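You operate a simulated robot arm through the tools that you are given. There is no shell and no other tool. Be economical: measure what you need, move in short steps, check, and stop when the job is done.

You run a simulated robot arm. Do the job below in one go: nothing can be reset, and whatever is moved stays where it is left.

Task
Press the three rail pegs home, then oil the top of the rail.
Fine: dark cube on the pegs, then back; one pump stroke on the grey sponge, back in its tray after. A coat counts when it lies all over at full strength: go over it till it gets no stronger.

Only the result counts: the job must be done as asked and must still hold three seconds after the hand-in. Knocking over, shifting, dropping, spilling or breaking anything else fails it.

Robot
A 7-joint arm with a two-finger parallel gripper, fixed in place. Base frame: the origin is at the foot of the arm, x ahead of it, y to its left, z up; the work surface is at about z = 0. Units: m, degrees, N and s.
With the tool pointing down near the work surface it reaches from about 0.26 to 0.68 m from the base axis. Its first joint turns from -166.0 to 166.0 degrees. Payload 2.5 kg.
Tool frame: the origin (TCP) lies between the finger pads and is the grasp point; the fingertips stand 0.03 m ahead of it; z points along the fingers, y is the line along which they close. The gripper opens to 0.094 m. The fingers are 0.028 m wide and 0.01 m thick; the gripper's body (0.05 by 0.096 m) begins 0.055 m behind the TCP.
Orientation is that of the tool frame in the base frame, as a unit quaternion [x, y, z, w]. With the fingers straight down and closing along the base's y, the tool's x points along the base's -x, its y along +y and its z along -z.

Tools
- The arm moves only by the tool apply_moves. Its argument "rows" is one flat list of numbers, 6 for each row, row after row: the shift along the tool's x, y, z in m, then the turn, a rotation vector about the tool's x, y, z in rad. In form: [tx, ty, tz, wx, wy, wz, tx, ty, tz, wx, wy, wz, ...]. A call has 1 to 8 rows; each row shifts and turns the commanded pose from where the row before left it, along the tool's axes as they then stand. "fingers" is the finger opening in m, from 0 to 0.094, set as the call begins (left out, the last holds). A row lasts 0.2 s, in which the tool goes at most 0.05 m and 8.6 degrees; a call with a longer step from one row to the next is refused whole, and so is a gripper value outside its range. Where a pose cannot be reached the arm comes as near as it can. A force on the tool above 40 N (or 10 N above the force at the start of the call, whichever is more), or a blocked arm, ends the call early, and 0.2 s more pass. The fingers move at their own pace (about 0.072 m/s each) and stop on an object; they squeeze with about 35 N. The grip force told is the motor's: it shows also when the fingers shut on nothing. Time passes only in rows, and 0.2 s behind the last, so rows that do not move let the fingers close. The reply holds the time, the measured pose of the TCP, the force on the tool along the base axes, the opening and the grip force, in the units named above and with some noise, with the torque about the TCP (base axes, N m) and any sound that the robot's microphone picked up.
- Cameras (640 x 400 px; columns grow to the right, rows downward): "scene" is fixed at [0.4006, -0.669, 0.6125]; the picture's right is [0.95, -0.32, 0.00], its down [-0.16, -0.47, -0.86] and it looks along [0.28, 0.82, -0.50] (base axes); focal length 358 px, centre (320, 200). "wrist" rides on the gripper at [0.076, 0.014, -0.103] in the tool frame; the picture's right is [-0.18, 0.98, 0.00], its down [-0.75, -0.14, -0.64] and it looks along [-0.63, -0.12, 0.77] (tool axes); focal length 243 px, centre (320, 200). There is no depth. A picture from a camera that has moved, and an enlarged one, comes with that camera's place and axes in the base frame and with its lens. The place of the scene camera against the robot may be out by one fixed shift of up to 0.025 m in any direction.
- capture(camera): a new picture of that camera. The clock stands still meanwhile.
- enlarge(camera, box): a new picture of the part [left, top, right, bottom] of that camera's present view, enlarged. The clock stands still meanwhile.
- sign_off(): hands the job in; it is judged then, once.

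Work in short steps. Places have to be worked out from the pictures, the camera data and where the tool is seen: move nearer, look again, correct. Check each grasp and each placing, and mend what went wrong. You have 120 turns and 76 pictures in all, those below and enlarged ones among them. Open the gripper and draw the arm clear of the work before you hand the job in, unless the task says otherwise; then end with one line.

The tools are called after "Emit:" as a command line: name --argument value ..., lists and objects as JSON in quotes. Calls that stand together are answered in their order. apply_moves: Moves the arm, as the interface text tells. Its arguments: {"type":"object","properties":{"rows":{"type":"array"},"fingers":{"type":"number"}},"required":["rows"]} The other tools are called the same way: capture (camera) takes a picture; enlarge (camera, box) takes an enlarged picture of a part of a camera's view; sign_off () hands the job in.

At the start:

```text
t: 0.0
position: [0.4802, -0.01, 0.2856]
orientation: [0.001, 1.0, 0.0, 0.0]
contact_force: [0.6, 0.3, 0.2]
wrist_torque: [-0.01, 0.02, 0.03]
opening: 0.0939
grasp_force: 0.1
```

scene: 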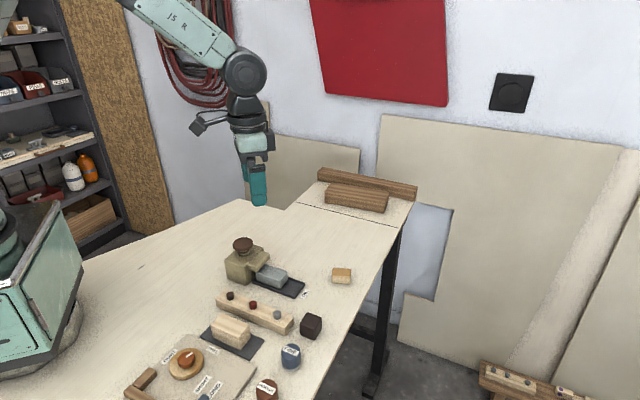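
wrist: 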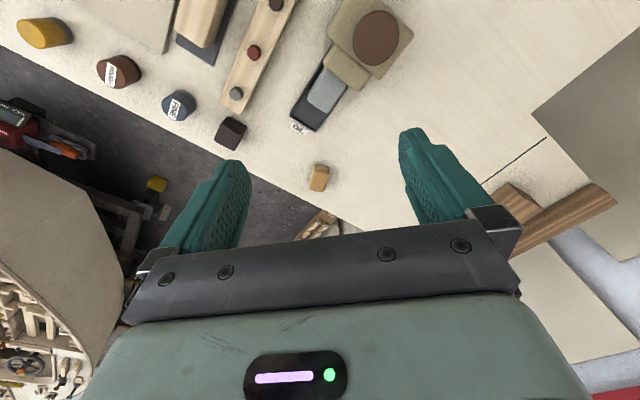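

I start by looking closer at the work area in both cameras.

Emit:
enlarge --camera "scene" --box '[190, 220, 370, 340]'

Emit:
enlarge --camera "scene" --box '[110, 280, 340, 400]'

Emit:
enlarge --camera "wrist" --box '[160, 0, 440, 200]'

```text
3.33 times, centred on (280, 280) of scene
camera zoom: at [0.4006, -0.669, 0.6125], right [0.95, -0.32, 0.0], down [-0.16, -0.47, -0.86], along [0.28, 0.82, -0.5], focal length 1193 px, centre (453, -67)
```

zoom: 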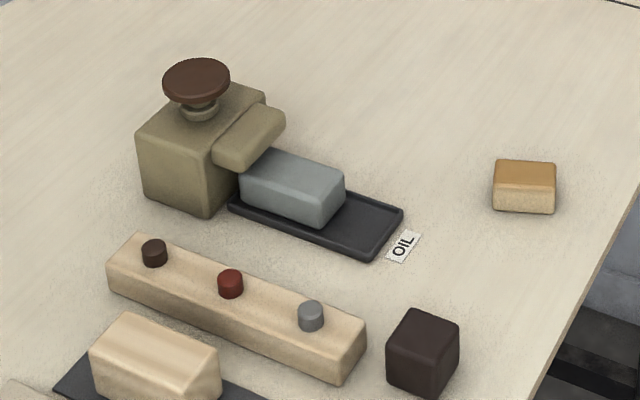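

```text
2.78 times, centred on (225, 340) of scene
camera zoom: at [0.4006, -0.669, 0.6125], right [0.95, -0.32, 0.0], down [-0.16, -0.47, -0.86], along [0.28, 0.82, -0.5], focal length 996 px, centre (584, -190)
```

zoom: 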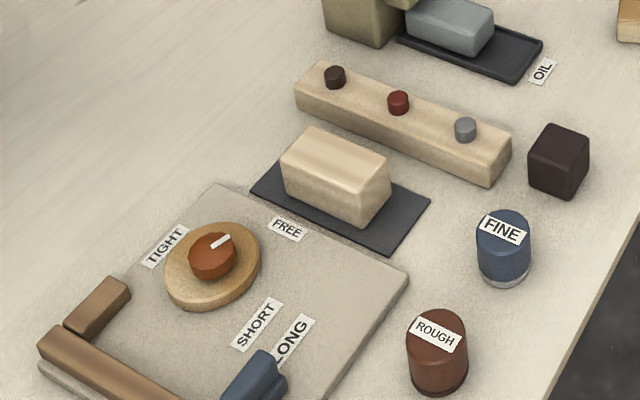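

```text
2.00 times, centred on (300, 100) of wrist
camera zoom: at [0.403, 0.0048, 0.3901], right [0.18, 0.98, 0.0], down [0.75, -0.14, 0.64], along [0.63, -0.12, -0.77], focal length 485 px, centre (360, 400)
```

zoom: 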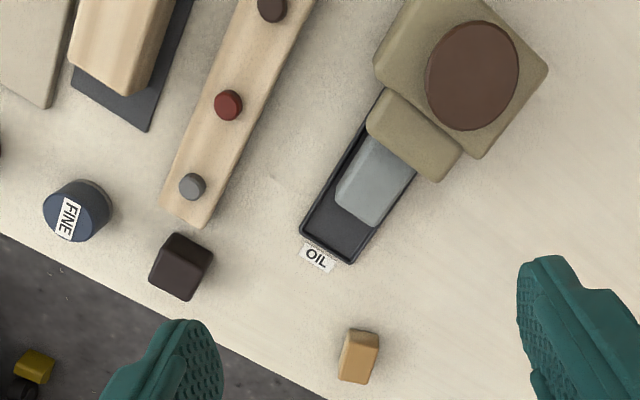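

The rail runs from about (0.39,-0.03) to (0.50,-0.14). The cube is near (0.53,-0.155), the sponge near (0.50,0), and the pump knob near (0.445,0.054). I move nearer for a better look and will measure heights from the parallax.

Emit:
apply_moves --rows '[0.02, -0.03, 0.028, 0, 0, 0, 0.02, -0.03, 0.028, 0, 0, 0, 0.02, -0.03, 0.028, 0, 0, 0, 0, 0, 0, 0, 0, 0]'

Emit:
capture --camera "wrist"

```text
t: 1.0
position: [0.4193, -0.1016, 0.2016]
orientation: [-0.001, 1.0, -0.001, 0.0]
contact_force: [-0.3, -0.3, -0.9]
wrist_torque: [0.01, -0.03, -0.01]
opening: 0.0937
grasp_force: 0.1
```

```text
70 pictures are left
camera wrist: at [0.3422, -0.0865, 0.3047], right [0.18, 0.98, 0.0], down [0.75, -0.14, 0.64], along [0.63, -0.12, -0.77], focal length 243 px, centre (320, 200)
```

wrist: 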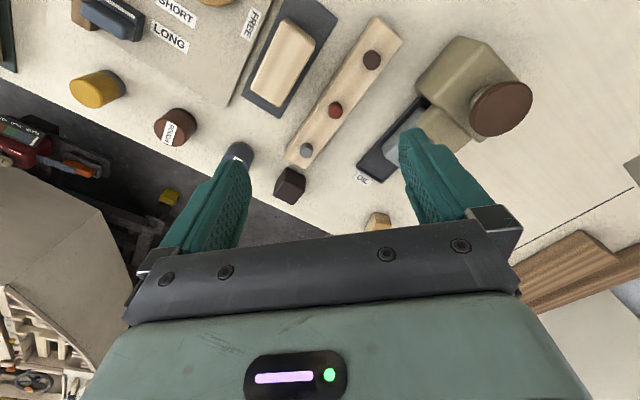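

I enlarge the area around the rail and cube to take pixel measurements.

Emit:
enlarge --camera "wrist" --box '[240, 0, 420, 220]'

Emit:
enlarge --camera "wrist" --box '[350, 20, 550, 200]'

```text
1.82 times, centred on (330, 110) of wrist
camera zoom: at [0.3422, -0.0865, 0.3047], right [0.18, 0.98, 0.0], down [0.75, -0.14, 0.64], along [0.63, -0.12, -0.77], focal length 441 px, centre (302, 364)
```

zoom: 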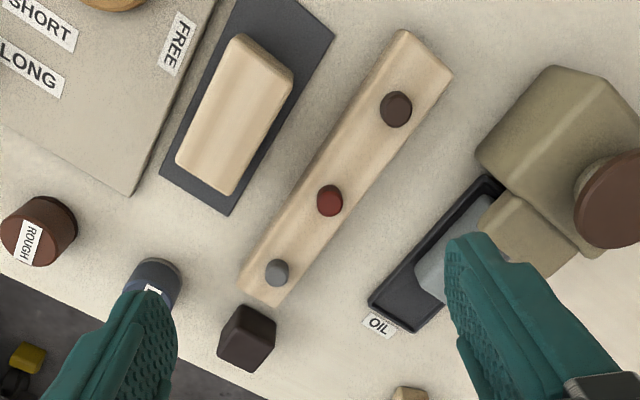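

```text
2.22 times, centred on (450, 110) of wrist
camera zoom: at [0.3422, -0.0865, 0.3047], right [0.18, 0.98, 0.0], down [0.75, -0.14, 0.64], along [0.63, -0.12, -0.77], focal length 539 px, centre (31, 400)
```

zoom: 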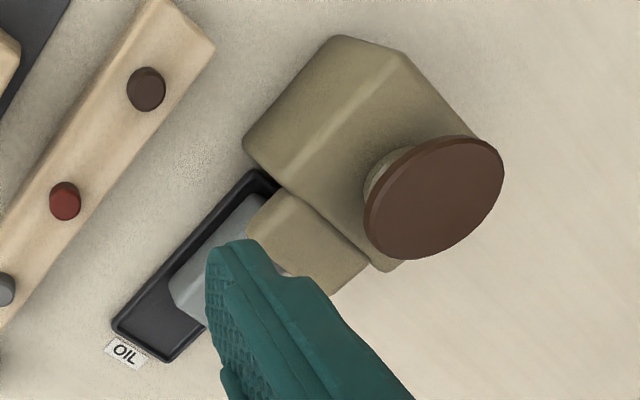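

Estimates with the peg tops at z≈0.03: pegs at (0.482,-0.131), (0.441,-0.088) and (0.399,-0.046), so the rail runs at -45°. The knob top is at about z=0.088. I turn the tool 45° to line up with the rail and look towards the cube.

Emit:
apply_moves --rows '[0, 0, 0, 0, 0, 0.131, 0, 0, 0, 0, 0, 0.131, 0, 0, 0, 0, 0, 0.131, 0, 0, 0, 0, 0, 0.131, 0, 0, 0, 0, 0, 0.131, 0, 0, 0, 0, 0, 0.131, 0.002, 0.0205, 0.021, 0, 0, 0, 0.002, 0.0205, 0.021, 0, 0, 0]'

Emit:
capture --camera "wrist"

Emit:
enlarge --camera "wrist" --box '[230, 20, 410, 220]'

```text
t: 2.8
position: [0.4463, -0.0682, 0.1613]
orientation: [0.383, 0.924, 0.0, 0.0]
contact_force: [-0.7, 0.5, -0.6]
wrist_torque: [-0.01, 0.01, -0.01]
opening: 0.0939
grasp_force: 0.0
```

```text
67 pictures are left
camera wrist: at [0.4017, -0.0035, 0.2646], right [0.83, 0.56, 0.0], down [0.43, -0.63, 0.64], along [0.36, -0.53, -0.77], focal length 243 px, centre (320, 200)
```

wrist: 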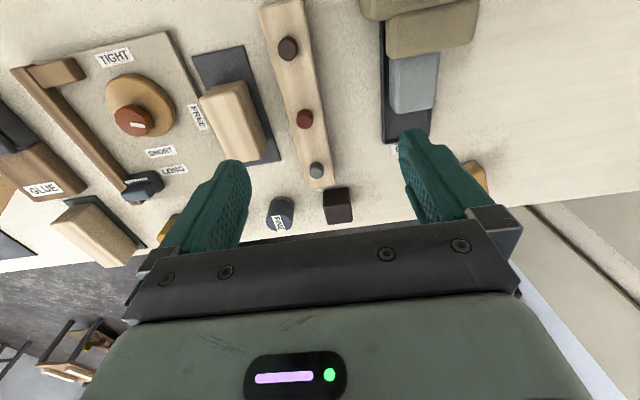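

```text
2.00 times, centred on (320, 120) of wrist
camera zoom: at [0.4017, -0.0035, 0.2646], right [0.83, 0.56, 0.0], down [0.43, -0.63, 0.64], along [0.36, -0.53, -0.77], focal length 485 px, centre (320, 360)
```

zoom: 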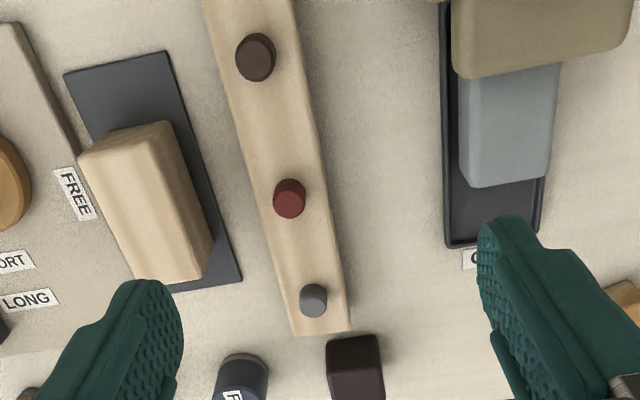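

I enlarge the cube to get its height and orientation.

Emit:
enlarge --camera "wrist" --box '[290, 150, 380, 230]'

```text
5.00 times, centred on (335, 190) of wrist
camera zoom: at [0.4017, -0.0035, 0.2646], right [0.83, 0.56, 0.0], down [0.43, -0.63, 0.64], along [0.36, -0.53, -0.77], focal length 1213 px, centre (245, 250)
```

zoom: 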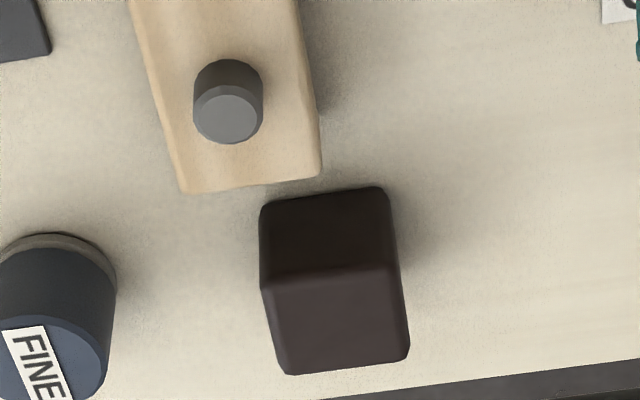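

The cube is about 35 mm, square to the tool, with its centre at about (0.544,-0.169). The pegs lie at (0.482,-0.130), (0.441,-0.0885) and (0.399,-0.0465), with tops around z=0.038. I narrow the fingers to 0.06 and go above the cube.

Emit:
apply_moves --rows '[-0.035, -0.0005, 0, 0, 0, 0, -0.035, -0.0005, 0, 0, 0, 0, -0.035, -0.0005, 0.015, 0, 0, 0, -0.035, -0.0005, 0.02, 0, 0, 0, 0, 0, 0.02, 0, 0, 0, 0, 0, 0, 0, 0, 0]' --fingers 0.06

Emit:
capture --camera "wrist"

Emit:
capture --camera "scene"

```text
t: 4.2
position: [0.5422, -0.1685, 0.1064]
orientation: [0.383, 0.924, 0.001, 0.0]
contact_force: [-0.6, -0.6, 0.3]
wrist_torque: [-0.01, 0.02, 0.01]
opening: 0.0599
grasp_force: 0.0
```

```text
64 pictures are left
camera wrist: at [0.4982, -0.1039, 0.2106], right [0.83, 0.56, 0.0], down [0.43, -0.63, 0.64], along [0.36, -0.53, -0.77], focal length 243 px, centre (320, 200)
```

wrist: 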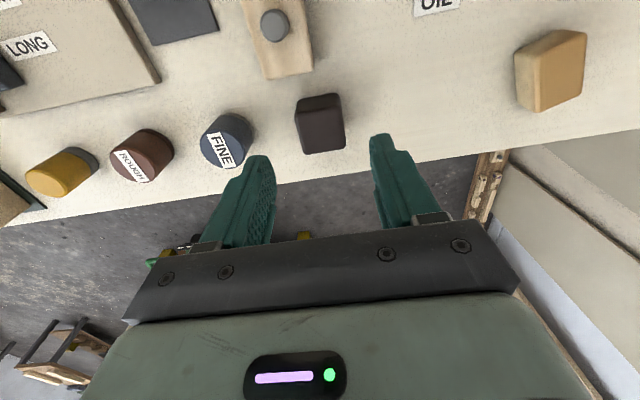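

```text
63 pictures are left
```

scene: 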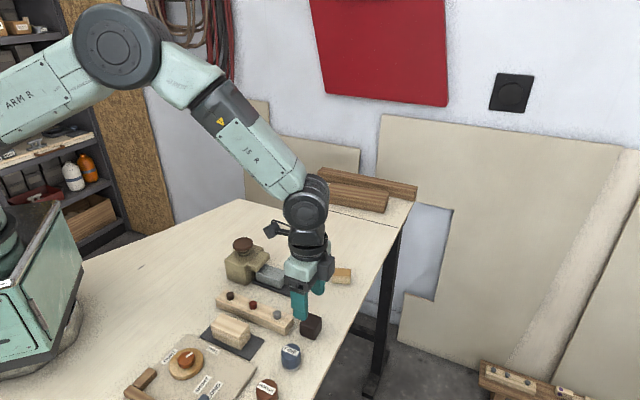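

The cube centre computes to (0.5435,-0.1695), within 2 mm of the tool. I go down to z=0.042 (tips at 12 mm) and close.

Emit:
apply_moves --rows '[-0.0015, 0, 0.022, 0, 0, 0, 0, 0, 0.022, 0, 0, 0, 0, 0, 0.02, 0, 0, 0, 0, 0, 0, 0, 0, 0]'

Emit:
apply_moves --rows '[0, 0, 0, 0, 0, 0, 0, 0, 0, 0, 0, 0, 0, 0, 0, 0, 0, 0]' --fingers 0.02

Emit:
capture --camera "wrist"

```text
t: 5.2
position: [0.5459, -0.1698, 0.0423]
orientation: [0.382, 0.924, 0.0, 0.0]
contact_force: [0.9, -0.4, -0.2]
wrist_torque: [0.01, 0.03, 0.01]
opening: 0.0599
grasp_force: 0.0
```

```text
t: 6.0
position: [0.544, -0.1697, 0.0424]
orientation: [0.383, 0.924, 0.0, 0.0]
contact_force: [0.1, 0.4, -0.3]
wrist_torque: [-0.02, 0.02, 0.01]
opening: 0.0348
grasp_force: 35.0
```

```text
62 pictures are left
camera wrist: at [0.4999, -0.1051, 0.1455], right [0.83, 0.56, 0.0], down [0.43, -0.63, 0.64], along [0.36, -0.53, -0.77], focal length 243 px, centre (320, 200)
```

wrist: 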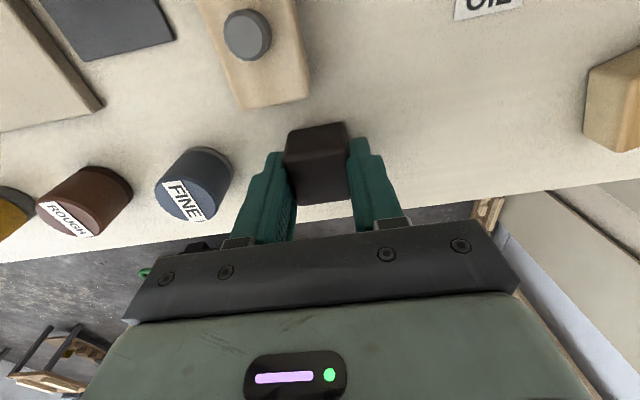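

The cube is held (opening 0.0348, 35 N). I lift it and go over the grey peg.

Emit:
apply_moves --rows '[0, 0, -0.03, 0, 0, 0, 0, 0, -0.03, 0, 0, 0, 0.024, -0.005, 0, 0, 0, 0, 0.024, -0.005, 0, 0, 0, 0, 0.024, -0.0055, 0, 0, 0, 0, 0, 0, 0, 0, 0, 0]'

Emit:
capture --camera "wrist"

Emit:
enlarge --camera "scene" --box '[210, 250, 330, 350]'

```text
t: 7.4
position: [0.4833, -0.1293, 0.1034]
orientation: [0.383, 0.924, 0.0, 0.0]
contact_force: [-0.5, 0.6, 0.3]
wrist_torque: [0.0, -0.02, 0.02]
opening: 0.0201
grasp_force: 0.0
```

```text
61 pictures are left
camera wrist: at [0.439, -0.0655, 0.2058], right [0.83, 0.56, 0.0], down [0.43, -0.63, 0.64], along [0.36, -0.53, -0.77], focal length 243 px, centre (320, 200)
```

wrist: 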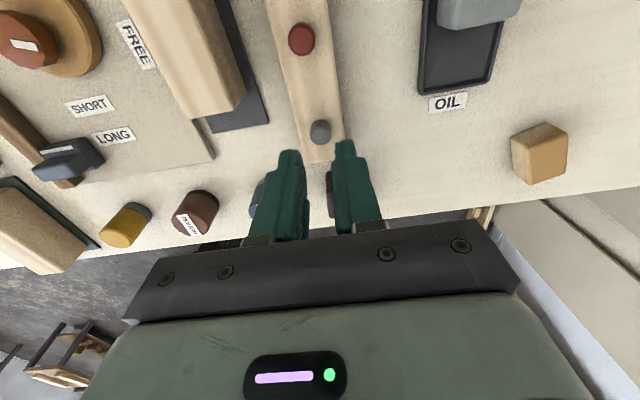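

```text
4.00 times, centred on (270, 300) of scene
camera zoom: at [0.4006, -0.669, 0.6125], right [0.95, -0.32, 0.0], down [-0.16, -0.47, -0.86], along [0.28, 0.82, -0.5], focal length 1432 px, centre (520, -200)
```

zoom: 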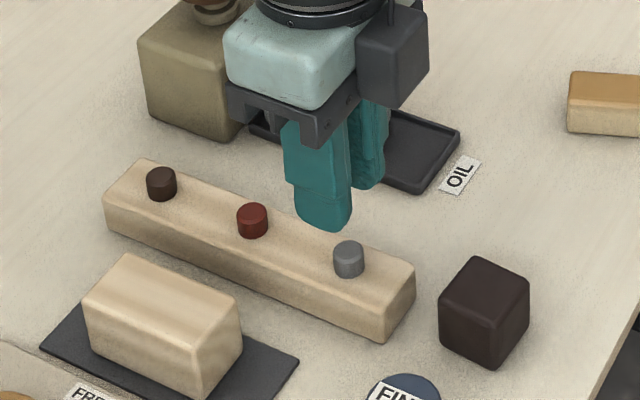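

The cube did not come along: the opening is 0.020 and the scene picture shows it still on the table. I go back to look at it and regrip it deeper.

Emit:
apply_moves --rows '[0, 0, -0.01, 0, 0, 0, -0.024, 0.005, 0, 0, 0, 0, -0.024, 0.005, 0, 0, 0, 0, -0.024, 0.0055, 0, 0, 0, 0, 0, 0, 0, 0, 0, 0]' --fingers 0.06

Emit:
capture --camera "wrist"

Emit:
enlarge --camera "wrist" --box '[260, 60, 400, 180]'

```text
t: 8.6
position: [0.5449, -0.1706, 0.11]
orientation: [0.383, 0.924, 0.0, 0.0]
contact_force: [-0.1, -0.7, -0.1]
wrist_torque: [-0.02, 0.02, 0.04]
opening: 0.0601
grasp_force: 0.0
```

```text
59 pictures are left
camera wrist: at [0.5003, -0.1054, 0.214], right [0.83, 0.56, 0.0], down [0.43, -0.63, 0.64], along [0.36, -0.53, -0.77], focal length 243 px, centre (320, 200)
```

wrist: 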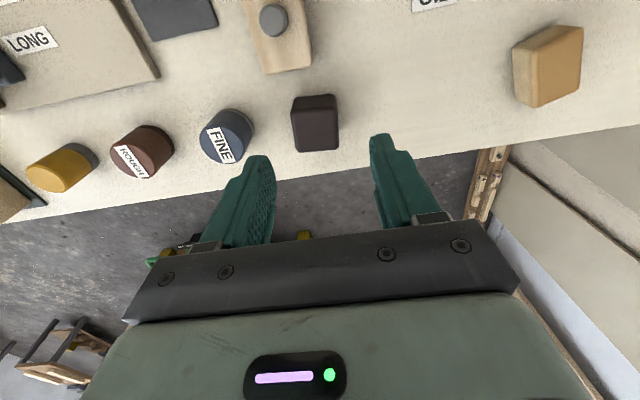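

```text
3.33 times, centred on (330, 120) of wrist
camera zoom: at [0.5003, -0.1054, 0.214], right [0.83, 0.56, 0.0], down [0.43, -0.63, 0.64], along [0.36, -0.53, -0.77], focal length 809 px, centre (287, 467)
```

zoom: 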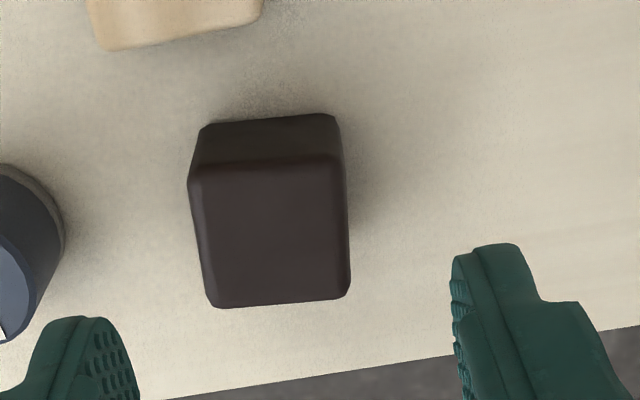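

The cube has moved about 4 mm and turned about 5°, to roughly (0.543,-0.174). I line up with it, go deeper (tips at 5 mm) and grip fully.

Emit:
apply_moves --rows '[0, 0, 0, 0, 0, 0.085, -0.0014, -0.0037, 0.015, 0, 0, 0, 0, 0, 0.03, 0, 0, 0, 0, 0, 0.02, 0, 0, 0, 0, 0, 0.01, 0, 0, 0, 0, 0, 0, 0, 0, 0]'

Emit:
apply_moves --rows '[0, 0, 0, 0, 0, 0, 0, 0, 0, 0, 0, 0, 0, 0, 0, 0, 0, 0, 0, 0, 0, 0, 0, 0]' --fingers 0.0

Emit:
apply_moves --rows '[0, 0, -0.004, 0, 0, 0, 0, 0, -0.004, 0, 0, 0, 0, 0, -0.004, 0, 0, 0, 0, 0, 0, 0, 0, 0]'

Emit:
capture --camera "wrist"

```text
t: 10.0
position: [0.5418, -0.1733, 0.036]
orientation: [0.422, 0.907, 0.0, 0.001]
contact_force: [0.0, -0.4, -0.1]
wrist_torque: [-0.02, -0.05, -0.04]
opening: 0.0599
grasp_force: 0.1
```

```text
t: 11.0
position: [0.5406, -0.1742, 0.0353]
orientation: [0.422, 0.907, 0.0, 0.0]
contact_force: [0.6, -0.2, -0.1]
wrist_torque: [0.01, 0.01, 0.03]
opening: 0.0394
grasp_force: 34.8
```

```text
t: 12.0
position: [0.5419, -0.1733, 0.0478]
orientation: [0.421, 0.907, 0.0, 0.0]
contact_force: [-0.2, 0.0, -0.3]
wrist_torque: [-0.01, 0.0, 0.01]
opening: 0.0395
grasp_force: 35.2
```

```text
57 pictures are left
camera wrist: at [0.5031, -0.1048, 0.1521], right [0.87, 0.49, 0.0], down [0.38, -0.67, 0.64], along [0.32, -0.56, -0.77], focal length 243 px, centre (320, 200)
```

wrist: 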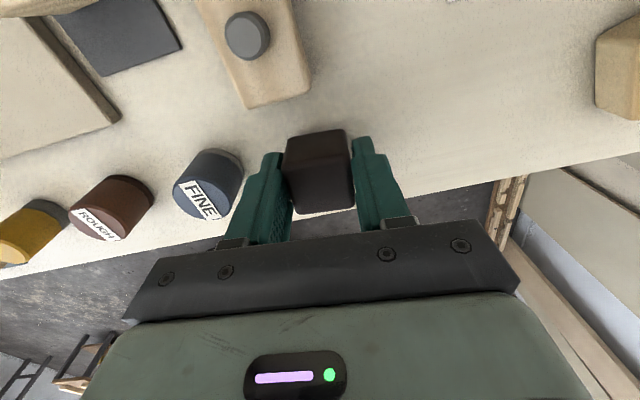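

The opening reads 0.0395 where it was 0.0348 before, so I check the alignment in the grip up close.

Emit:
enlarge --camera "wrist" --box '[230, 100, 410, 250]'

Emit:
enlarge --camera "scene" --box '[260, 260, 380, 360]'

```text
2.67 times, centred on (320, 175) of wrist
camera zoom: at [0.5031, -0.1048, 0.1521], right [0.87, 0.49, 0.0], down [0.38, -0.67, 0.64], along [0.32, -0.56, -0.77], focal length 647 px, centre (320, 267)
```

zoom: 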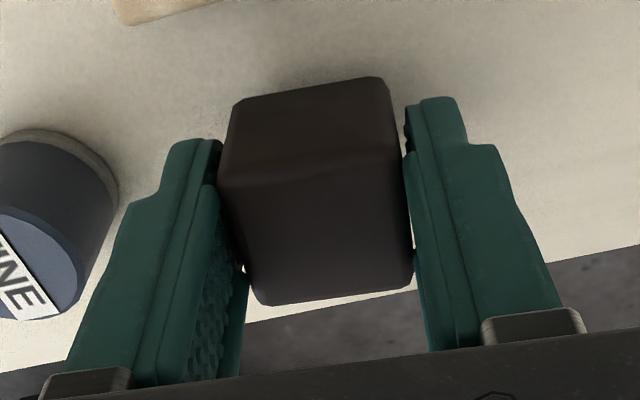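

```text
4.00 times, centred on (320, 310) of scene
camera zoom: at [0.4006, -0.669, 0.6125], right [0.95, -0.32, 0.0], down [-0.16, -0.47, -0.86], along [0.28, 0.82, -0.5], focal length 1432 px, centre (320, -240)
```

zoom: 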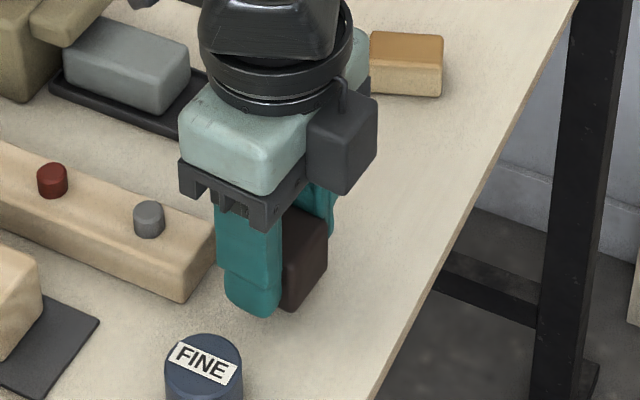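

The cube edge lies within 1° of the tool, so the cube is just about 39 mm wide and sits square. I lift slowly, then turn back to 45°.

Emit:
apply_moves --rows '[0, 0, -0.008, 0, 0, 0, 0, 0, -0.01, 0, 0, 0, 0, 0, -0.01, 0, 0, 0, 0, 0, -0.01, 0, 0, 0, 0, 0, -0.008, 0, 0, 0, 0, 0, 0, 0, 0, -0.0425, 0, 0, 0, 0, 0, -0.0425, 0, 0, 0, 0, 0, 0]'

```text
t: 13.8
position: [0.5435, -0.1748, 0.0936]
orientation: [0.383, 0.924, 0.0, 0.0]
contact_force: [0.0, -0.3, 0.0]
wrist_torque: [0.01, 0.0, -0.03]
opening: 0.0397
grasp_force: 35.6
```

It is still held at 0.0397. I carry it to above the grey peg.

Emit:
apply_moves --rows '[0.013, -0.0019, 0, 0, 0, 0, 0.013, -0.0019, 0, 0, 0, 0, 0.013, -0.0019, 0, 0, 0, 0, 0.013, -0.0019, 0, 0, 0, 0, 0.013, -0.0019, 0, 0, 0, 0, 0.013, -0.002, 0, 0, 0, 0, 0, 0, 0, 0, 0, 0]'

Emit:
enlarge --camera "wrist" --box '[230, 20, 410, 240]'

Emit:
enlarge --camera "scene" --box '[210, 250, 330, 350]'

```text
t: 15.4
position: [0.48, -0.1265, 0.0949]
orientation: [0.383, 0.924, 0.0, 0.0]
contact_force: [-0.8, -0.1, -0.2]
wrist_torque: [0.04, 0.01, -0.01]
opening: 0.0396
grasp_force: 34.7
```

```text
1.82 times, centred on (320, 130) of wrist
camera zoom: at [0.4353, -0.0621, 0.1986], right [0.83, 0.56, 0.0], down [0.43, -0.63, 0.64], along [0.36, -0.53, -0.77], focal length 441 px, centre (320, 327)
```

zoom: 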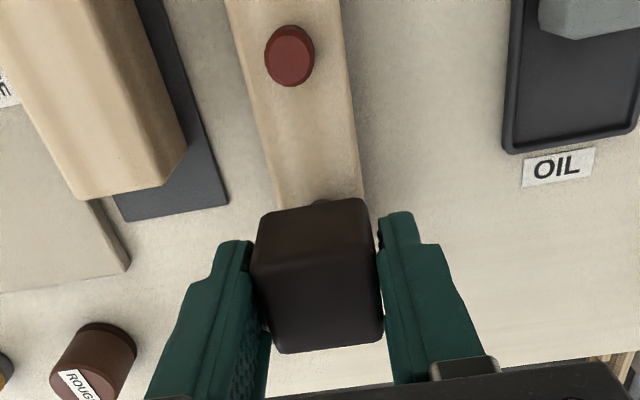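

```text
4.00 times, centred on (270, 300) of scene
camera zoom: at [0.4006, -0.669, 0.6125], right [0.95, -0.32, 0.0], down [-0.16, -0.47, -0.86], along [0.28, 0.82, -0.5], focal length 1432 px, centre (520, -200)
```

zoom: 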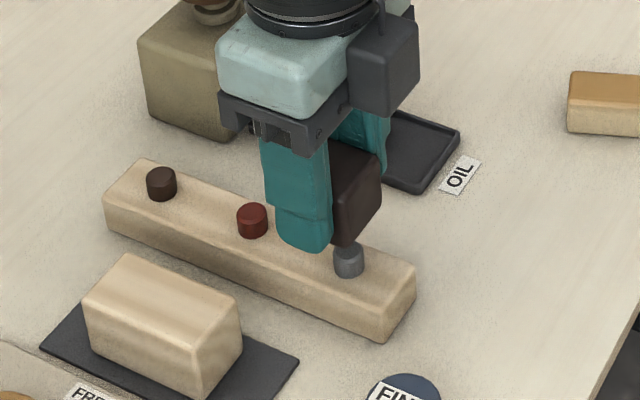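

The cube is over the grey peg. I lower it in small steps to make contact and press.

Emit:
apply_moves --rows '[0, 0, 0.008, 0, 0, 0, 0, 0, 0.006, 0, 0, 0, 0, 0, 0.003, 0, 0, 0, 0, 0, 0.003, 0, 0, 0, 0, 0, 0.002, 0, 0, 0, 0, 0, 0.002, 0, 0, 0]'

Emit:
apply_moves --rows '[0, 0, 0.002, 0, 0, 0, 0, 0, 0.002, 0, 0, 0, 0, 0, 0.002, 0, 0, 0, 0, 0, 0.002, 0, 0, 0]'

```text
t: 16.8
position: [0.4807, -0.1263, 0.0702]
orientation: [0.382, 0.924, 0.0, 0.001]
contact_force: [0.3, -0.2, 4.0]
wrist_torque: [-0.08, -0.02, -0.01]
opening: 0.0396
grasp_force: 35.2
```

```text
t: 17.8
position: [0.4791, -0.1253, 0.0618]
orientation: [0.382, 0.924, 0.0, 0.0]
contact_force: [1.3, 0.7, 4.2]
wrist_torque: [-0.01, -0.08, -0.01]
opening: 0.0396
grasp_force: 35.2
```

The force stays at a steady 4 N, so the peg is sliding down. I continue in 1 mm steps until it seats.

Emit:
apply_moves --rows '[0, 0, 0.001, 0, 0, 0, 0, 0, 0.001, 0, 0, 0, 0, 0, 0.001, 0, 0, 0]'

Emit:
apply_moves --rows '[0, 0, 0.001, 0, 0, 0, 0, 0, 0.001, 0, 0, 0]'

```text
t: 18.6
position: [0.4801, -0.1271, 0.0604]
orientation: [0.382, 0.924, 0.0, 0.001]
contact_force: [-4.6, 2.5, 26.6]
wrist_torque: [0.06, 0.13, -0.02]
opening: 0.0396
grasp_force: 34.8
```

```text
t: 19.2
position: [0.481, -0.1263, 0.0592]
orientation: [0.383, 0.924, 0.001, 0.001]
contact_force: [-3.2, 0.5, 27.2]
wrist_torque: [-0.01, -0.04, 0.0]
opening: 0.0396
grasp_force: 34.5
```

The force jumped to 27 N, so the cube is on the rail top. I lift and inspect.

Emit:
apply_moves --rows '[0, 0, -0.005, 0, 0, 0, 0, 0, -0.01, 0, 0, 0, 0, 0, -0.01, 0, 0, 0, 0.012, 0, 0, 0, 0, 0, 0.012, 0, 0, 0, 0, 0, 0.012, 0, 0, 0, 0, 0, 0.012, 0, 0, 0, 0, 0, 0.01, 0, 0, 0, 0, 0]'

Emit:
enlarge --camera "scene" --box '[210, 250, 330, 350]'

```text
t: 21.0
position: [0.4373, -0.0851, 0.0825]
orientation: [0.383, 0.924, 0.0, 0.0]
contact_force: [-1.1, 0.0, -0.1]
wrist_torque: [0.0, 0.01, 0.03]
opening: 0.0393
grasp_force: 35.5
```

```text
4.00 times, centred on (270, 300) of scene
camera zoom: at [0.4006, -0.669, 0.6125], right [0.95, -0.32, 0.0], down [-0.16, -0.47, -0.86], along [0.28, 0.82, -0.5], focal length 1432 px, centre (520, -200)
```

zoom: 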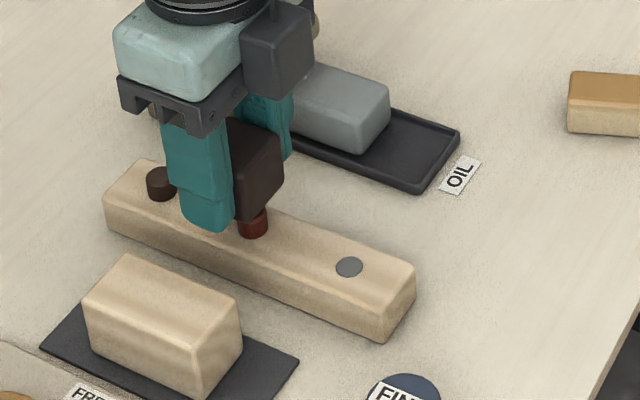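

The grey peg is flush, and the cube is now over the red peg. I press it the same way.

Emit:
apply_moves --rows '[-0.001, 0, 0.006, 0, 0, 0, 0, 0, 0.004, 0, 0, 0, 0, 0, 0.003, 0, 0, 0, 0, 0, 0.003, 0, 0, 0, 0, 0, 0.002, 0, 0, 0, 0, 0, 0.002, 0, 0, 0, 0, 0, 0.001, 0, 0, 0]'

Emit:
apply_moves --rows '[0, 0, 0.001, 0, 0, 0, 0, 0, 0.001, 0, 0, 0]'

```text
t: 22.6
position: [0.4387, -0.0866, 0.0609]
orientation: [0.383, 0.924, 0.0, -0.001]
contact_force: [-1.6, 0.6, 3.9]
wrist_torque: [0.01, 0.06, 0.0]
opening: 0.0397
grasp_force: 34.2
```

```text
t: 23.2
position: [0.4404, -0.0862, 0.0595]
orientation: [0.383, 0.924, 0.0, 0.0]
contact_force: [-1.4, 0.0, 3.8]
wrist_torque: [-0.03, 0.01, -0.04]
opening: 0.0393
grasp_force: 34.4
```

Still 4 N, so I go a little further.

Emit:
apply_moves --rows '[0, 0, 0.001, 0, 0, 0, 0, 0, 0.001, 0, 0, 0]'

Emit:
apply_moves --rows '[0, 0, 0.001, 0, 0, 0]'

```text
t: 23.8
position: [0.4412, -0.0873, 0.057]
orientation: [0.383, 0.924, 0.0, 0.0]
contact_force: [-3.7, -2.0, 11.2]
wrist_torque: [-0.12, -0.03, -0.09]
opening: 0.0396
grasp_force: 34.8
```

```text
t: 24.2
position: [0.4401, -0.0863, 0.0566]
orientation: [0.383, 0.924, 0.001, 0.001]
contact_force: [-4.9, -1.7, 27.4]
wrist_torque: [-0.03, 0.0, -0.01]
opening: 0.0396
grasp_force: 35.0
```

The red peg is seated at 27 N. Now the dark peg: lift and move 58.7 mm along.

Emit:
apply_moves --rows '[0, 0, -0.007, 0, 0, 0, 0, 0, -0.013, 0, 0, 0, 0.012, 0, 0, 0, 0, 0, 0.012, 0, 0, 0, 0, 0, 0.012, 0, 0, 0, 0, 0, 0.012, 0, 0, 0, 0, 0, 0.01, 0, 0, 0, 0, 0, 0, 0, 0, 0, 0, 0]'

Emit:
enlarge --camera "scene" --box '[210, 250, 330, 350]'

```text
t: 26.0
position: [0.398, -0.0445, 0.0762]
orientation: [0.383, 0.924, 0.001, -0.001]
contact_force: [0.2, -0.1, -0.2]
wrist_torque: [-0.01, 0.0, -0.02]
opening: 0.0395
grasp_force: 34.9
```

```text
4.00 times, centred on (270, 300) of scene
camera zoom: at [0.4006, -0.669, 0.6125], right [0.95, -0.32, 0.0], down [-0.16, -0.47, -0.86], along [0.28, 0.82, -0.5], focal length 1432 px, centre (520, -200)
```

zoom: 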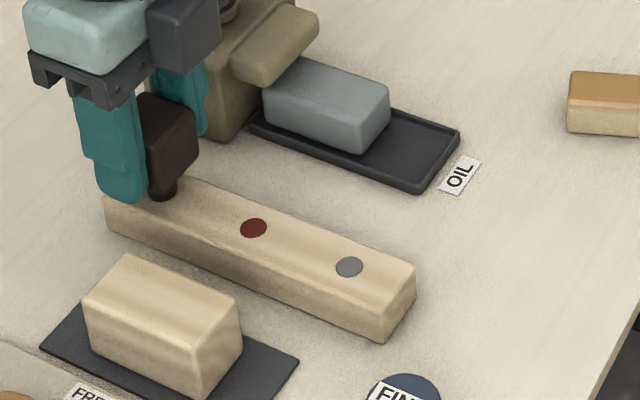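

The red peg is flush, and the cube is above the dark peg. I press it down.

Emit:
apply_moves --rows '[0, 0, 0.005, 0, 0, 0, 0, 0, 0.003, 0, 0, 0, 0, 0, 0.003, 0, 0, 0, 0, 0, 0.003, 0, 0, 0, 0, 0, 0.002, 0, 0, 0, 0, 0, 0.001, 0, 0, 0, 0, 0, 0.001, 0, 0, 0]'

Emit:
apply_moves --rows '[0, 0, 0.001, 0, 0, 0, 0, 0, 0.001, 0, 0, 0]'

```text
t: 27.6
position: [0.398, -0.0455, 0.059]
orientation: [0.383, 0.924, -0.001, 0.0]
contact_force: [1.6, 1.4, 4.8]
wrist_torque: [-0.01, -0.06, -0.01]
opening: 0.0397
grasp_force: 34.7
```

```text
t: 28.2
position: [0.3978, -0.045, 0.0564]
orientation: [0.382, 0.924, 0.0, 0.0]
contact_force: [-5.6, 2.5, 28.0]
wrist_torque: [-0.06, 0.04, -0.01]
opening: 0.0397
grasp_force: 35.2
```

The dark peg is seated at 28 N. I lift and carry the cube back towards its place.

Emit:
apply_moves --rows '[0, 0, -0.007, 0, 0, 0, 0, 0, -0.015, 0, 0, 0, 0, 0, -0.015, 0, 0, 0, -0.018, 0, 0, 0, 0, 0, -0.018, 0, 0, 0, 0, 0, -0.018, 0, 0, 0, 0, 0, -0.018, 0, 0, 0, 0, 0, -0.018, 0, 0, 0, 0, 0]'

Emit:
enlarge --camera "scene" --box '[210, 250, 330, 350]'

Emit:
capture --camera "wrist"

```text
t: 30.0
position: [0.4638, -0.1094, 0.0942]
orientation: [0.384, 0.923, 0.001, 0.0]
contact_force: [-0.3, 1.1, -0.4]
wrist_torque: [-0.02, 0.0, 0.01]
opening: 0.0395
grasp_force: 34.9
```

```text
4.00 times, centred on (270, 300) of scene
camera zoom: at [0.4006, -0.669, 0.6125], right [0.95, -0.32, 0.0], down [-0.16, -0.47, -0.86], along [0.28, 0.82, -0.5], focal length 1432 px, centre (520, -200)
```

zoom: 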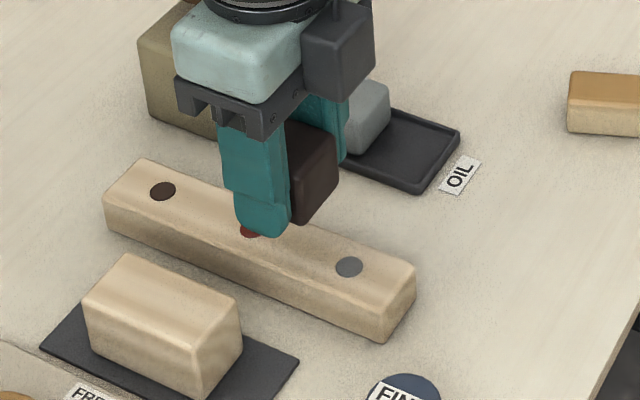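

```text
49 pictures are left
camera wrist: at [0.418, -0.045, 0.198], right [0.82, 0.57, 0.0], down [0.43, -0.63, 0.64], along [0.36, -0.53, -0.77], focal length 243 px, centre (320, 200)
```

wrist: 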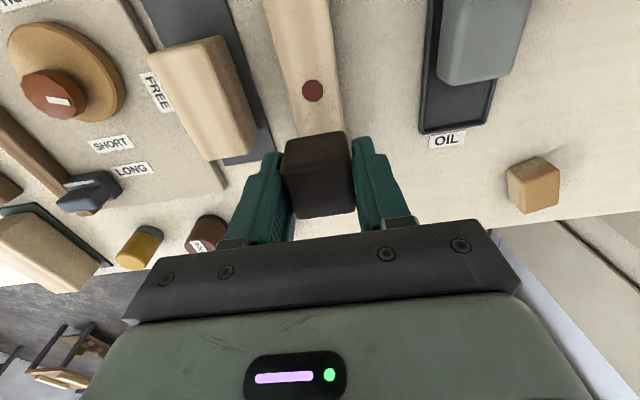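

All three pegs are flush. I return the cube to its original spot at (0.544,-0.1697).

Emit:
apply_moves --rows '[-0.016, 0.0023, 0, 0, 0, 0, -0.016, 0.0023, 0, 0, 0, 0, -0.016, 0.0023, 0, 0, 0, 0, -0.016, 0.0024, 0, 0, 0, 0, -0.016, 0.0024, 0, 0, 0, 0, -0.0163, 0.0024, 0, 0, 0, 0, 0, 0, 0.015, 0, 0, 0, 0, 0, 0.015, 0, 0, 0]'

Emit:
apply_moves --rows '[0, 0, 0.012, 0, 0, 0, 0, 0, 0.01, 0, 0, 0, 0, 0, 0.004, 0, 0, 0, 0, 0, 0.002, 0, 0, 0, 0, 0, 0.001, 0, 0, 0]'

```text
t: 31.8
position: [0.5389, -0.1676, 0.063]
orientation: [0.382, 0.924, 0.001, 0.0]
contact_force: [0.2, -0.1, 0.0]
wrist_torque: [-0.01, 0.01, 0.01]
opening: 0.0396
grasp_force: 35.4
```

```text
t: 33.0
position: [0.5408, -0.1655, 0.0337]
orientation: [0.383, 0.924, 0.0, 0.0]
contact_force: [0.3, 1.0, 0.3]
wrist_torque: [-0.01, 0.02, -0.02]
opening: 0.0392
grasp_force: 35.1
```

Emit:
apply_moves --rows '[0, 0, 0.001, 0, 0, 0, 0, 0, 0.0007, 0, 0, 0]'

Emit:
enlarge --camera "wrist" --box '[250, 100, 390, 220]'

```text
t: 33.6
position: [0.5402, -0.1672, 0.0334]
orientation: [0.383, 0.924, 0.0, 0.0]
contact_force: [0.3, -0.6, -1.3]
wrist_torque: [0.01, -0.01, 0.02]
opening: 0.0393
grasp_force: 35.1
```

```text
3.33 times, centred on (320, 160) of wrist
camera zoom: at [0.4958, -0.1024, 0.1362], right [0.83, 0.56, 0.0], down [0.43, -0.63, 0.64], along [0.36, -0.53, -0.77], focal length 809 px, centre (320, 333)
```

zoom: 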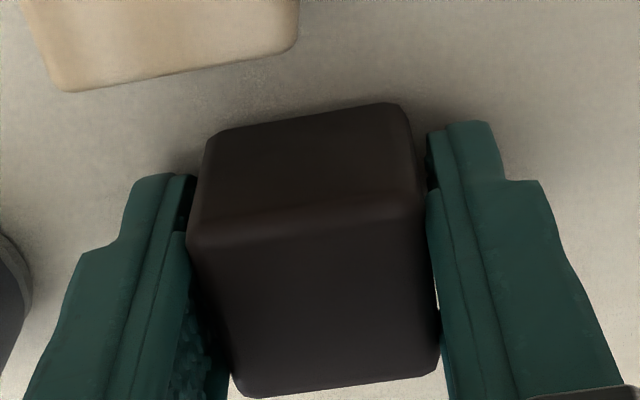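

No floor contact yet, so I ease down a little more and then release.

Emit:
apply_moves --rows '[0, 0, 0.0007, 0, 0, 0, 0, 0, 0.0006, 0, 0, 0]'

```text
t: 34.2
position: [0.5394, -0.1665, 0.0315]
orientation: [0.382, 0.924, 0.0, 0.0]
contact_force: [0.1, -0.3, -0.4]
wrist_torque: [0.04, 0.02, -0.03]
opening: 0.0395
grasp_force: 35.3
```

The fingertips are nearly at the table, so the cube bottom is within about 1 mm of it. I release to 0.06 and rise.

Emit:
apply_moves --rows '[0, 0, 0, 0, 0, 0, 0, 0, 0, 0, 0, 0, 0, 0, -0.01, 0, 0, 0, 0, 0, -0.02, 0, 0, 0, 0, 0, -0.03, 0, 0, 0, 0, 0, -0.02, 0, 0, 0]' --fingers 0.06

Emit:
enlarge --camera "wrist" --box '[260, 60, 400, 180]'

Emit:
enlarge --camera "scene" --box '[190, 220, 370, 340]'

```text
t: 35.6
position: [0.5391, -0.167, 0.1096]
orientation: [0.383, 0.924, 0.0, 0.0]
contact_force: [0.8, 0.0, 0.7]
wrist_torque: [0.0, 0.0, -0.02]
opening: 0.06
grasp_force: 0.0
```

```text
3.33 times, centred on (330, 120) of wrist
camera zoom: at [0.4942, -0.102, 0.2142], right [0.83, 0.56, 0.0], down [0.43, -0.63, 0.64], along [0.36, -0.53, -0.77], focal length 809 px, centre (287, 467)
```

zoom: 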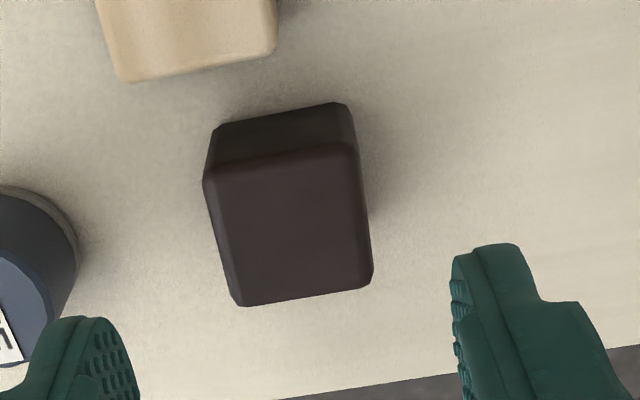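

```text
3.33 times, centred on (280, 280) of scene
camera zoom: at [0.4006, -0.669, 0.6125], right [0.95, -0.32, 0.0], down [-0.16, -0.47, -0.86], along [0.28, 0.82, -0.5], focal length 1193 px, centre (453, -67)
```

zoom: 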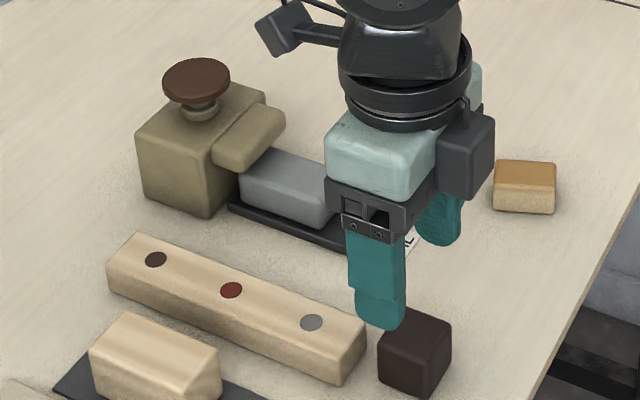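

The cube is back within about 2 mm of where it stood. Next is the pump knob, at about (0.447,0.056) with its top at z≈0.088. I rise, open wide and go above it to measure.

Emit:
apply_moves --rows '[0, 0, -0.045, 0, 0, 0, 0, 0, -0.045, 0, 0, 0, 0.037, 0.0154, 0, 0, 0, 0, 0.037, 0.0154, 0, 0, 0, 0, 0.037, 0.0154, 0, 0, 0, 0, 0.037, 0.0154, 0, 0, 0, 0, 0.037, 0.0154, 0, 0, 0, 0, 0.037, 0.0154, 0, 0, 0, 0]' --fingers 0.094

Emit:
capture --camera "wrist"

Emit:
enlarge --camera "wrist" --box '[240, 50, 400, 200]'

```text
t: 37.4
position: [0.4494, 0.0554, 0.2012]
orientation: [0.383, 0.924, 0.0, 0.0]
contact_force: [0.4, 0.0, -0.6]
wrist_torque: [0.0, 0.03, 0.01]
opening: 0.094
grasp_force: 0.0
```

```text
45 pictures are left
camera wrist: at [0.4054, 0.1204, 0.3045], right [0.83, 0.56, 0.0], down [0.43, -0.63, 0.64], along [0.36, -0.53, -0.77], focal length 243 px, centre (320, 200)
```

wrist: 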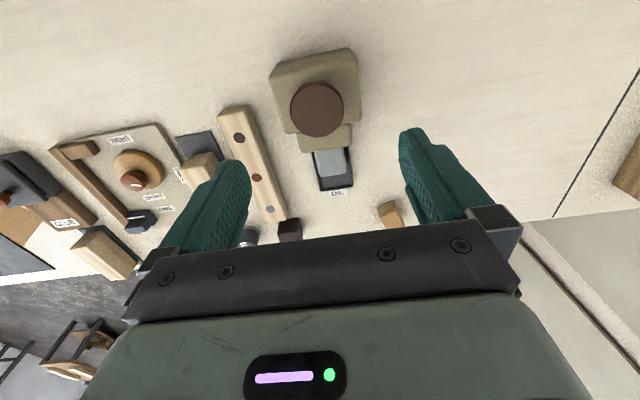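

```text
2.67 times, centred on (320, 125) of wrist
camera zoom: at [0.4054, 0.1204, 0.3045], right [0.83, 0.56, 0.0], down [0.43, -0.63, 0.64], along [0.36, -0.53, -0.77], focal length 647 px, centre (320, 400)
```

zoom: 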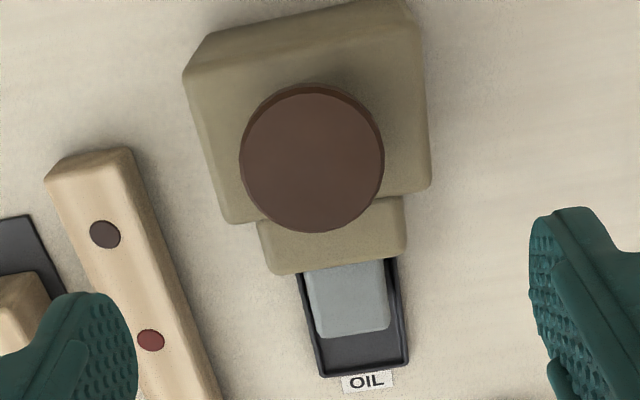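

The knob centre is at (0.446,0.0553), 3 mm from the tool. I close the fingers and go down to just above it.

Emit:
apply_moves --rows '[0.0023, -0.0024, 0, 0, 0, 0, 0, 0, 0, 0, 0, 0, 0, 0, 0.025, 0, 0, 0, 0, 0, 0.025, 0, 0, 0, 0, 0, 0.018, 0, 0, 0, 0, 0, 0.006, 0, 0, 0, 0, 0, 0, 0, 0, 0]' --fingers 0.0

Emit:
enlarge --camera "scene" --box '[190, 200, 310, 300]'

```text
t: 39.0
position: [0.4474, 0.0552, 0.1277]
orientation: [0.384, 0.924, -0.001, -0.001]
contact_force: [1.0, 0.2, 1.1]
wrist_torque: [0.04, 0.0, -0.01]
opening: 0.0
grasp_force: 33.0
```

```text
4.00 times, centred on (250, 250) of scene
camera zoom: at [0.4006, -0.669, 0.6125], right [0.95, -0.32, 0.0], down [-0.16, -0.47, -0.86], along [0.28, 0.82, -0.5], focal length 1432 px, centre (600, 0)
```

zoom: 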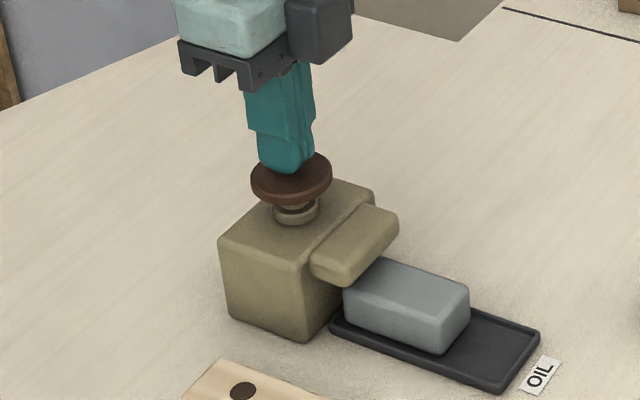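

The fingertips are just above the knob centre. I press slowly, watching force and sound.

Emit:
apply_moves --rows '[0, 0, 0.003, 0, 0, 0, 0, 0, 0.003, 0, 0, 0, 0, 0, 0.003, 0, 0, 0, 0, 0, 0.003, 0, 0, 0, 0, 0, 0.002, 0, 0, 0]'

```text
t: 40.2
position: [0.4454, 0.0559, 0.1133]
orientation: [0.383, 0.924, 0.001, 0.0]
contact_force: [0.5, 1.2, 4.5]
wrist_torque: [0.09, -0.03, 0.04]
opening: 0.0001
grasp_force: 33.3
```

Emit:
apply_moves --rows '[0, 0, 0.002, 0, 0, 0, 0, 0, 0.002, 0, 0, 0, 0, 0, 0.002, 0, 0, 0]'

```text
t: 41.0
position: [0.4469, 0.0556, 0.1079]
orientation: [0.383, 0.924, 0.002, 0.001]
contact_force: [-6.2, 3.0, 27.2]
wrist_torque: [0.08, 0.18, 0.02]
opening: 0.0
grasp_force: 32.9
```

The force rises to 27 N. I push a touch more to confirm the bottom stop.

Emit:
apply_moves --rows '[0, 0, 0.001, 0, 0, 0, 0, 0, 0.0005, 0, 0, 0]'

Emit:
enlarge --camera "scene" --box '[190, 200, 310, 300]'

```text
t: 41.6
position: [0.446, 0.0556, 0.1081]
orientation: [0.383, 0.924, 0.001, 0.0]
contact_force: [-10.6, -1.6, 27.0]
wrist_torque: [-0.05, 0.31, 0.03]
opening: 0.0
grasp_force: 32.9
stopped in row 2: the force on the tool passed its limit at 41 N (the readings are from after the stop); the commanded pose is now the measured one
```

```text
4.00 times, centred on (250, 250) of scene
camera zoom: at [0.4006, -0.669, 0.6125], right [0.95, -0.32, 0.0], down [-0.16, -0.47, -0.86], along [0.28, 0.82, -0.5], focal length 1432 px, centre (600, 0)
```

zoom: 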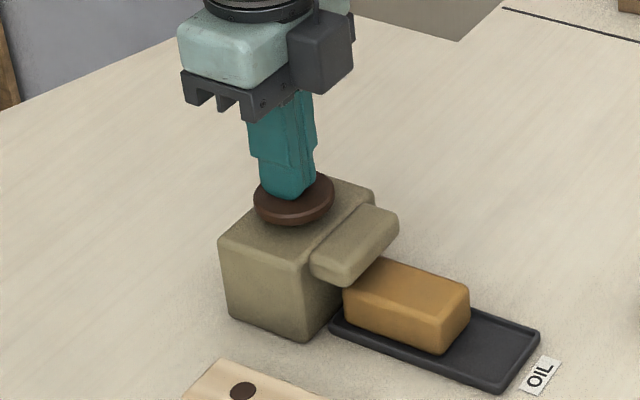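

The knob bottomed out and the sponge turned amber, so it is oiled. I rise straight up and go over the exposed half of the sponge (e≈0.366 along the tray).

Emit:
apply_moves --rows '[0, 0, -0.01, 0, 0, 0, 0, 0, -0.02, 0, 0, 0, 0, 0, -0.02, 0, 0, 0, -0.03, 0, 0, 0, 0, 0, -0.03, 0, 0, 0, 0, 0, -0.03, 0, 0, 0, 0, 0, 0, 0, 0.03, 0, 0, 0, 0, 0, 0, 0, 0, 0]' --fingers 0.064

Emit:
capture --camera "wrist"

Emit:
enlarge --camera "scene" --box '[200, 220, 350, 340]'

```text
t: 43.4
position: [0.5075, -0.0072, 0.1267]
orientation: [0.382, 0.924, 0.001, 0.001]
contact_force: [-1.0, -0.8, 1.0]
wrist_torque: [0.0, 0.01, 0.01]
opening: 0.064
grasp_force: 0.1
```

```text
41 pictures are left
camera wrist: at [0.4634, 0.0564, 0.2304], right [0.83, 0.56, 0.0], down [0.43, -0.63, 0.64], along [0.36, -0.53, -0.77], focal length 243 px, centre (320, 200)
```

wrist: 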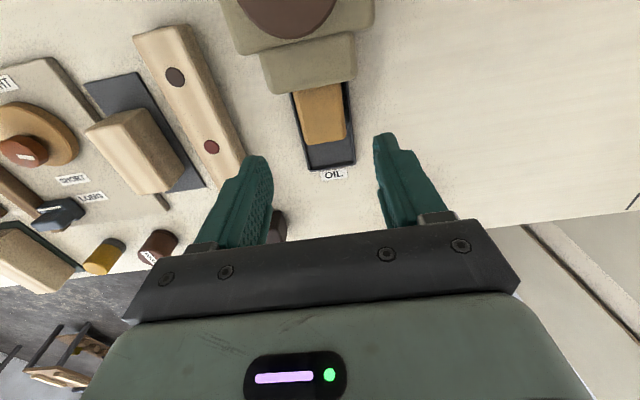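

```text
3.33 times, centred on (275, 280) of scene
camera zoom: at [0.4006, -0.669, 0.6125], right [0.95, -0.32, 0.0], down [-0.16, -0.47, -0.86], along [0.28, 0.82, -0.5], focal length 1193 px, centre (470, -67)
```

zoom: 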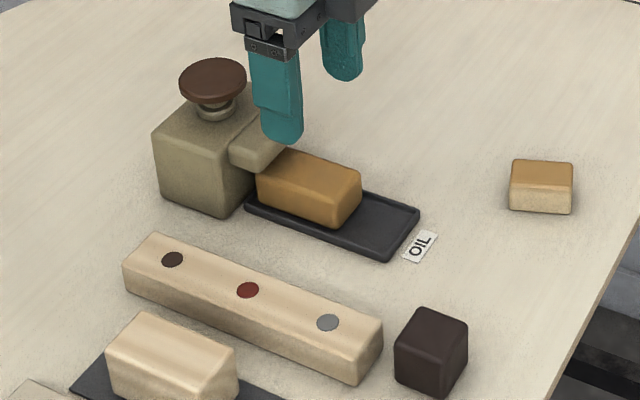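

The sponge's outer edge computes to e≈0.3866, s≈0.354, so the tool is aligned. I go down to z=0.043 and close.

Emit:
apply_moves --rows '[-0.002, 0, 0.03, 0, 0, 0, 0, 0, 0.025, 0, 0, 0, 0, 0, 0.018, 0, 0, 0, 0, 0, 0.008, 0, 0, 0, 0, 0, 0, 0, 0, 0]'

Emit:
enlarge --camera "wrist" --box '[230, 60, 410, 240]'

Emit:
enlarge --camera "scene" --box '[220, 230, 340, 320]'

```text
t: 44.6
position: [0.5099, -0.0075, 0.0459]
orientation: [0.383, 0.924, 0.0, 0.001]
contact_force: [-1.0, -0.2, -0.7]
wrist_torque: [-0.03, 0.01, 0.01]
opening: 0.0639
grasp_force: 0.2
```

```text
2.22 times, centred on (320, 150) of wrist
camera zoom: at [0.4656, 0.0564, 0.1493], right [0.83, 0.56, 0.0], down [0.43, -0.63, 0.64], along [0.36, -0.53, -0.77], focal length 539 px, centre (320, 311)
```

zoom: 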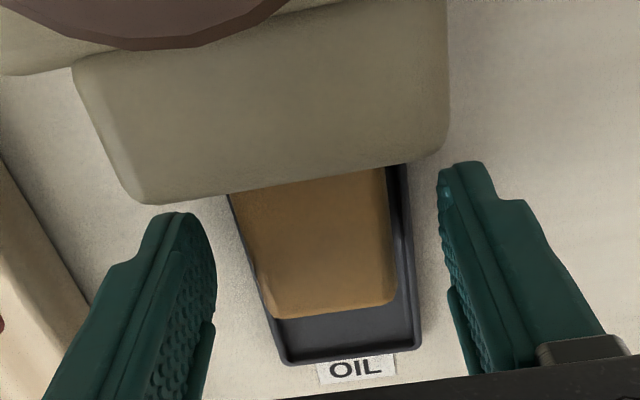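

```text
4.44 times, centred on (280, 275) of scene
camera zoom: at [0.4006, -0.669, 0.6125], right [0.95, -0.32, 0.0], down [-0.16, -0.47, -0.86], along [0.28, 0.82, -0.5], focal length 1591 px, centre (498, -133)
```

zoom: 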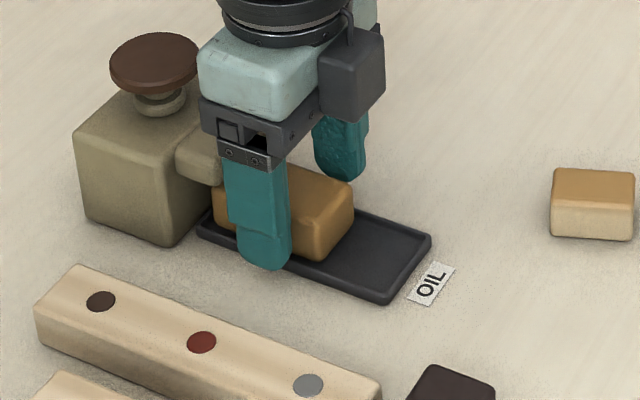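

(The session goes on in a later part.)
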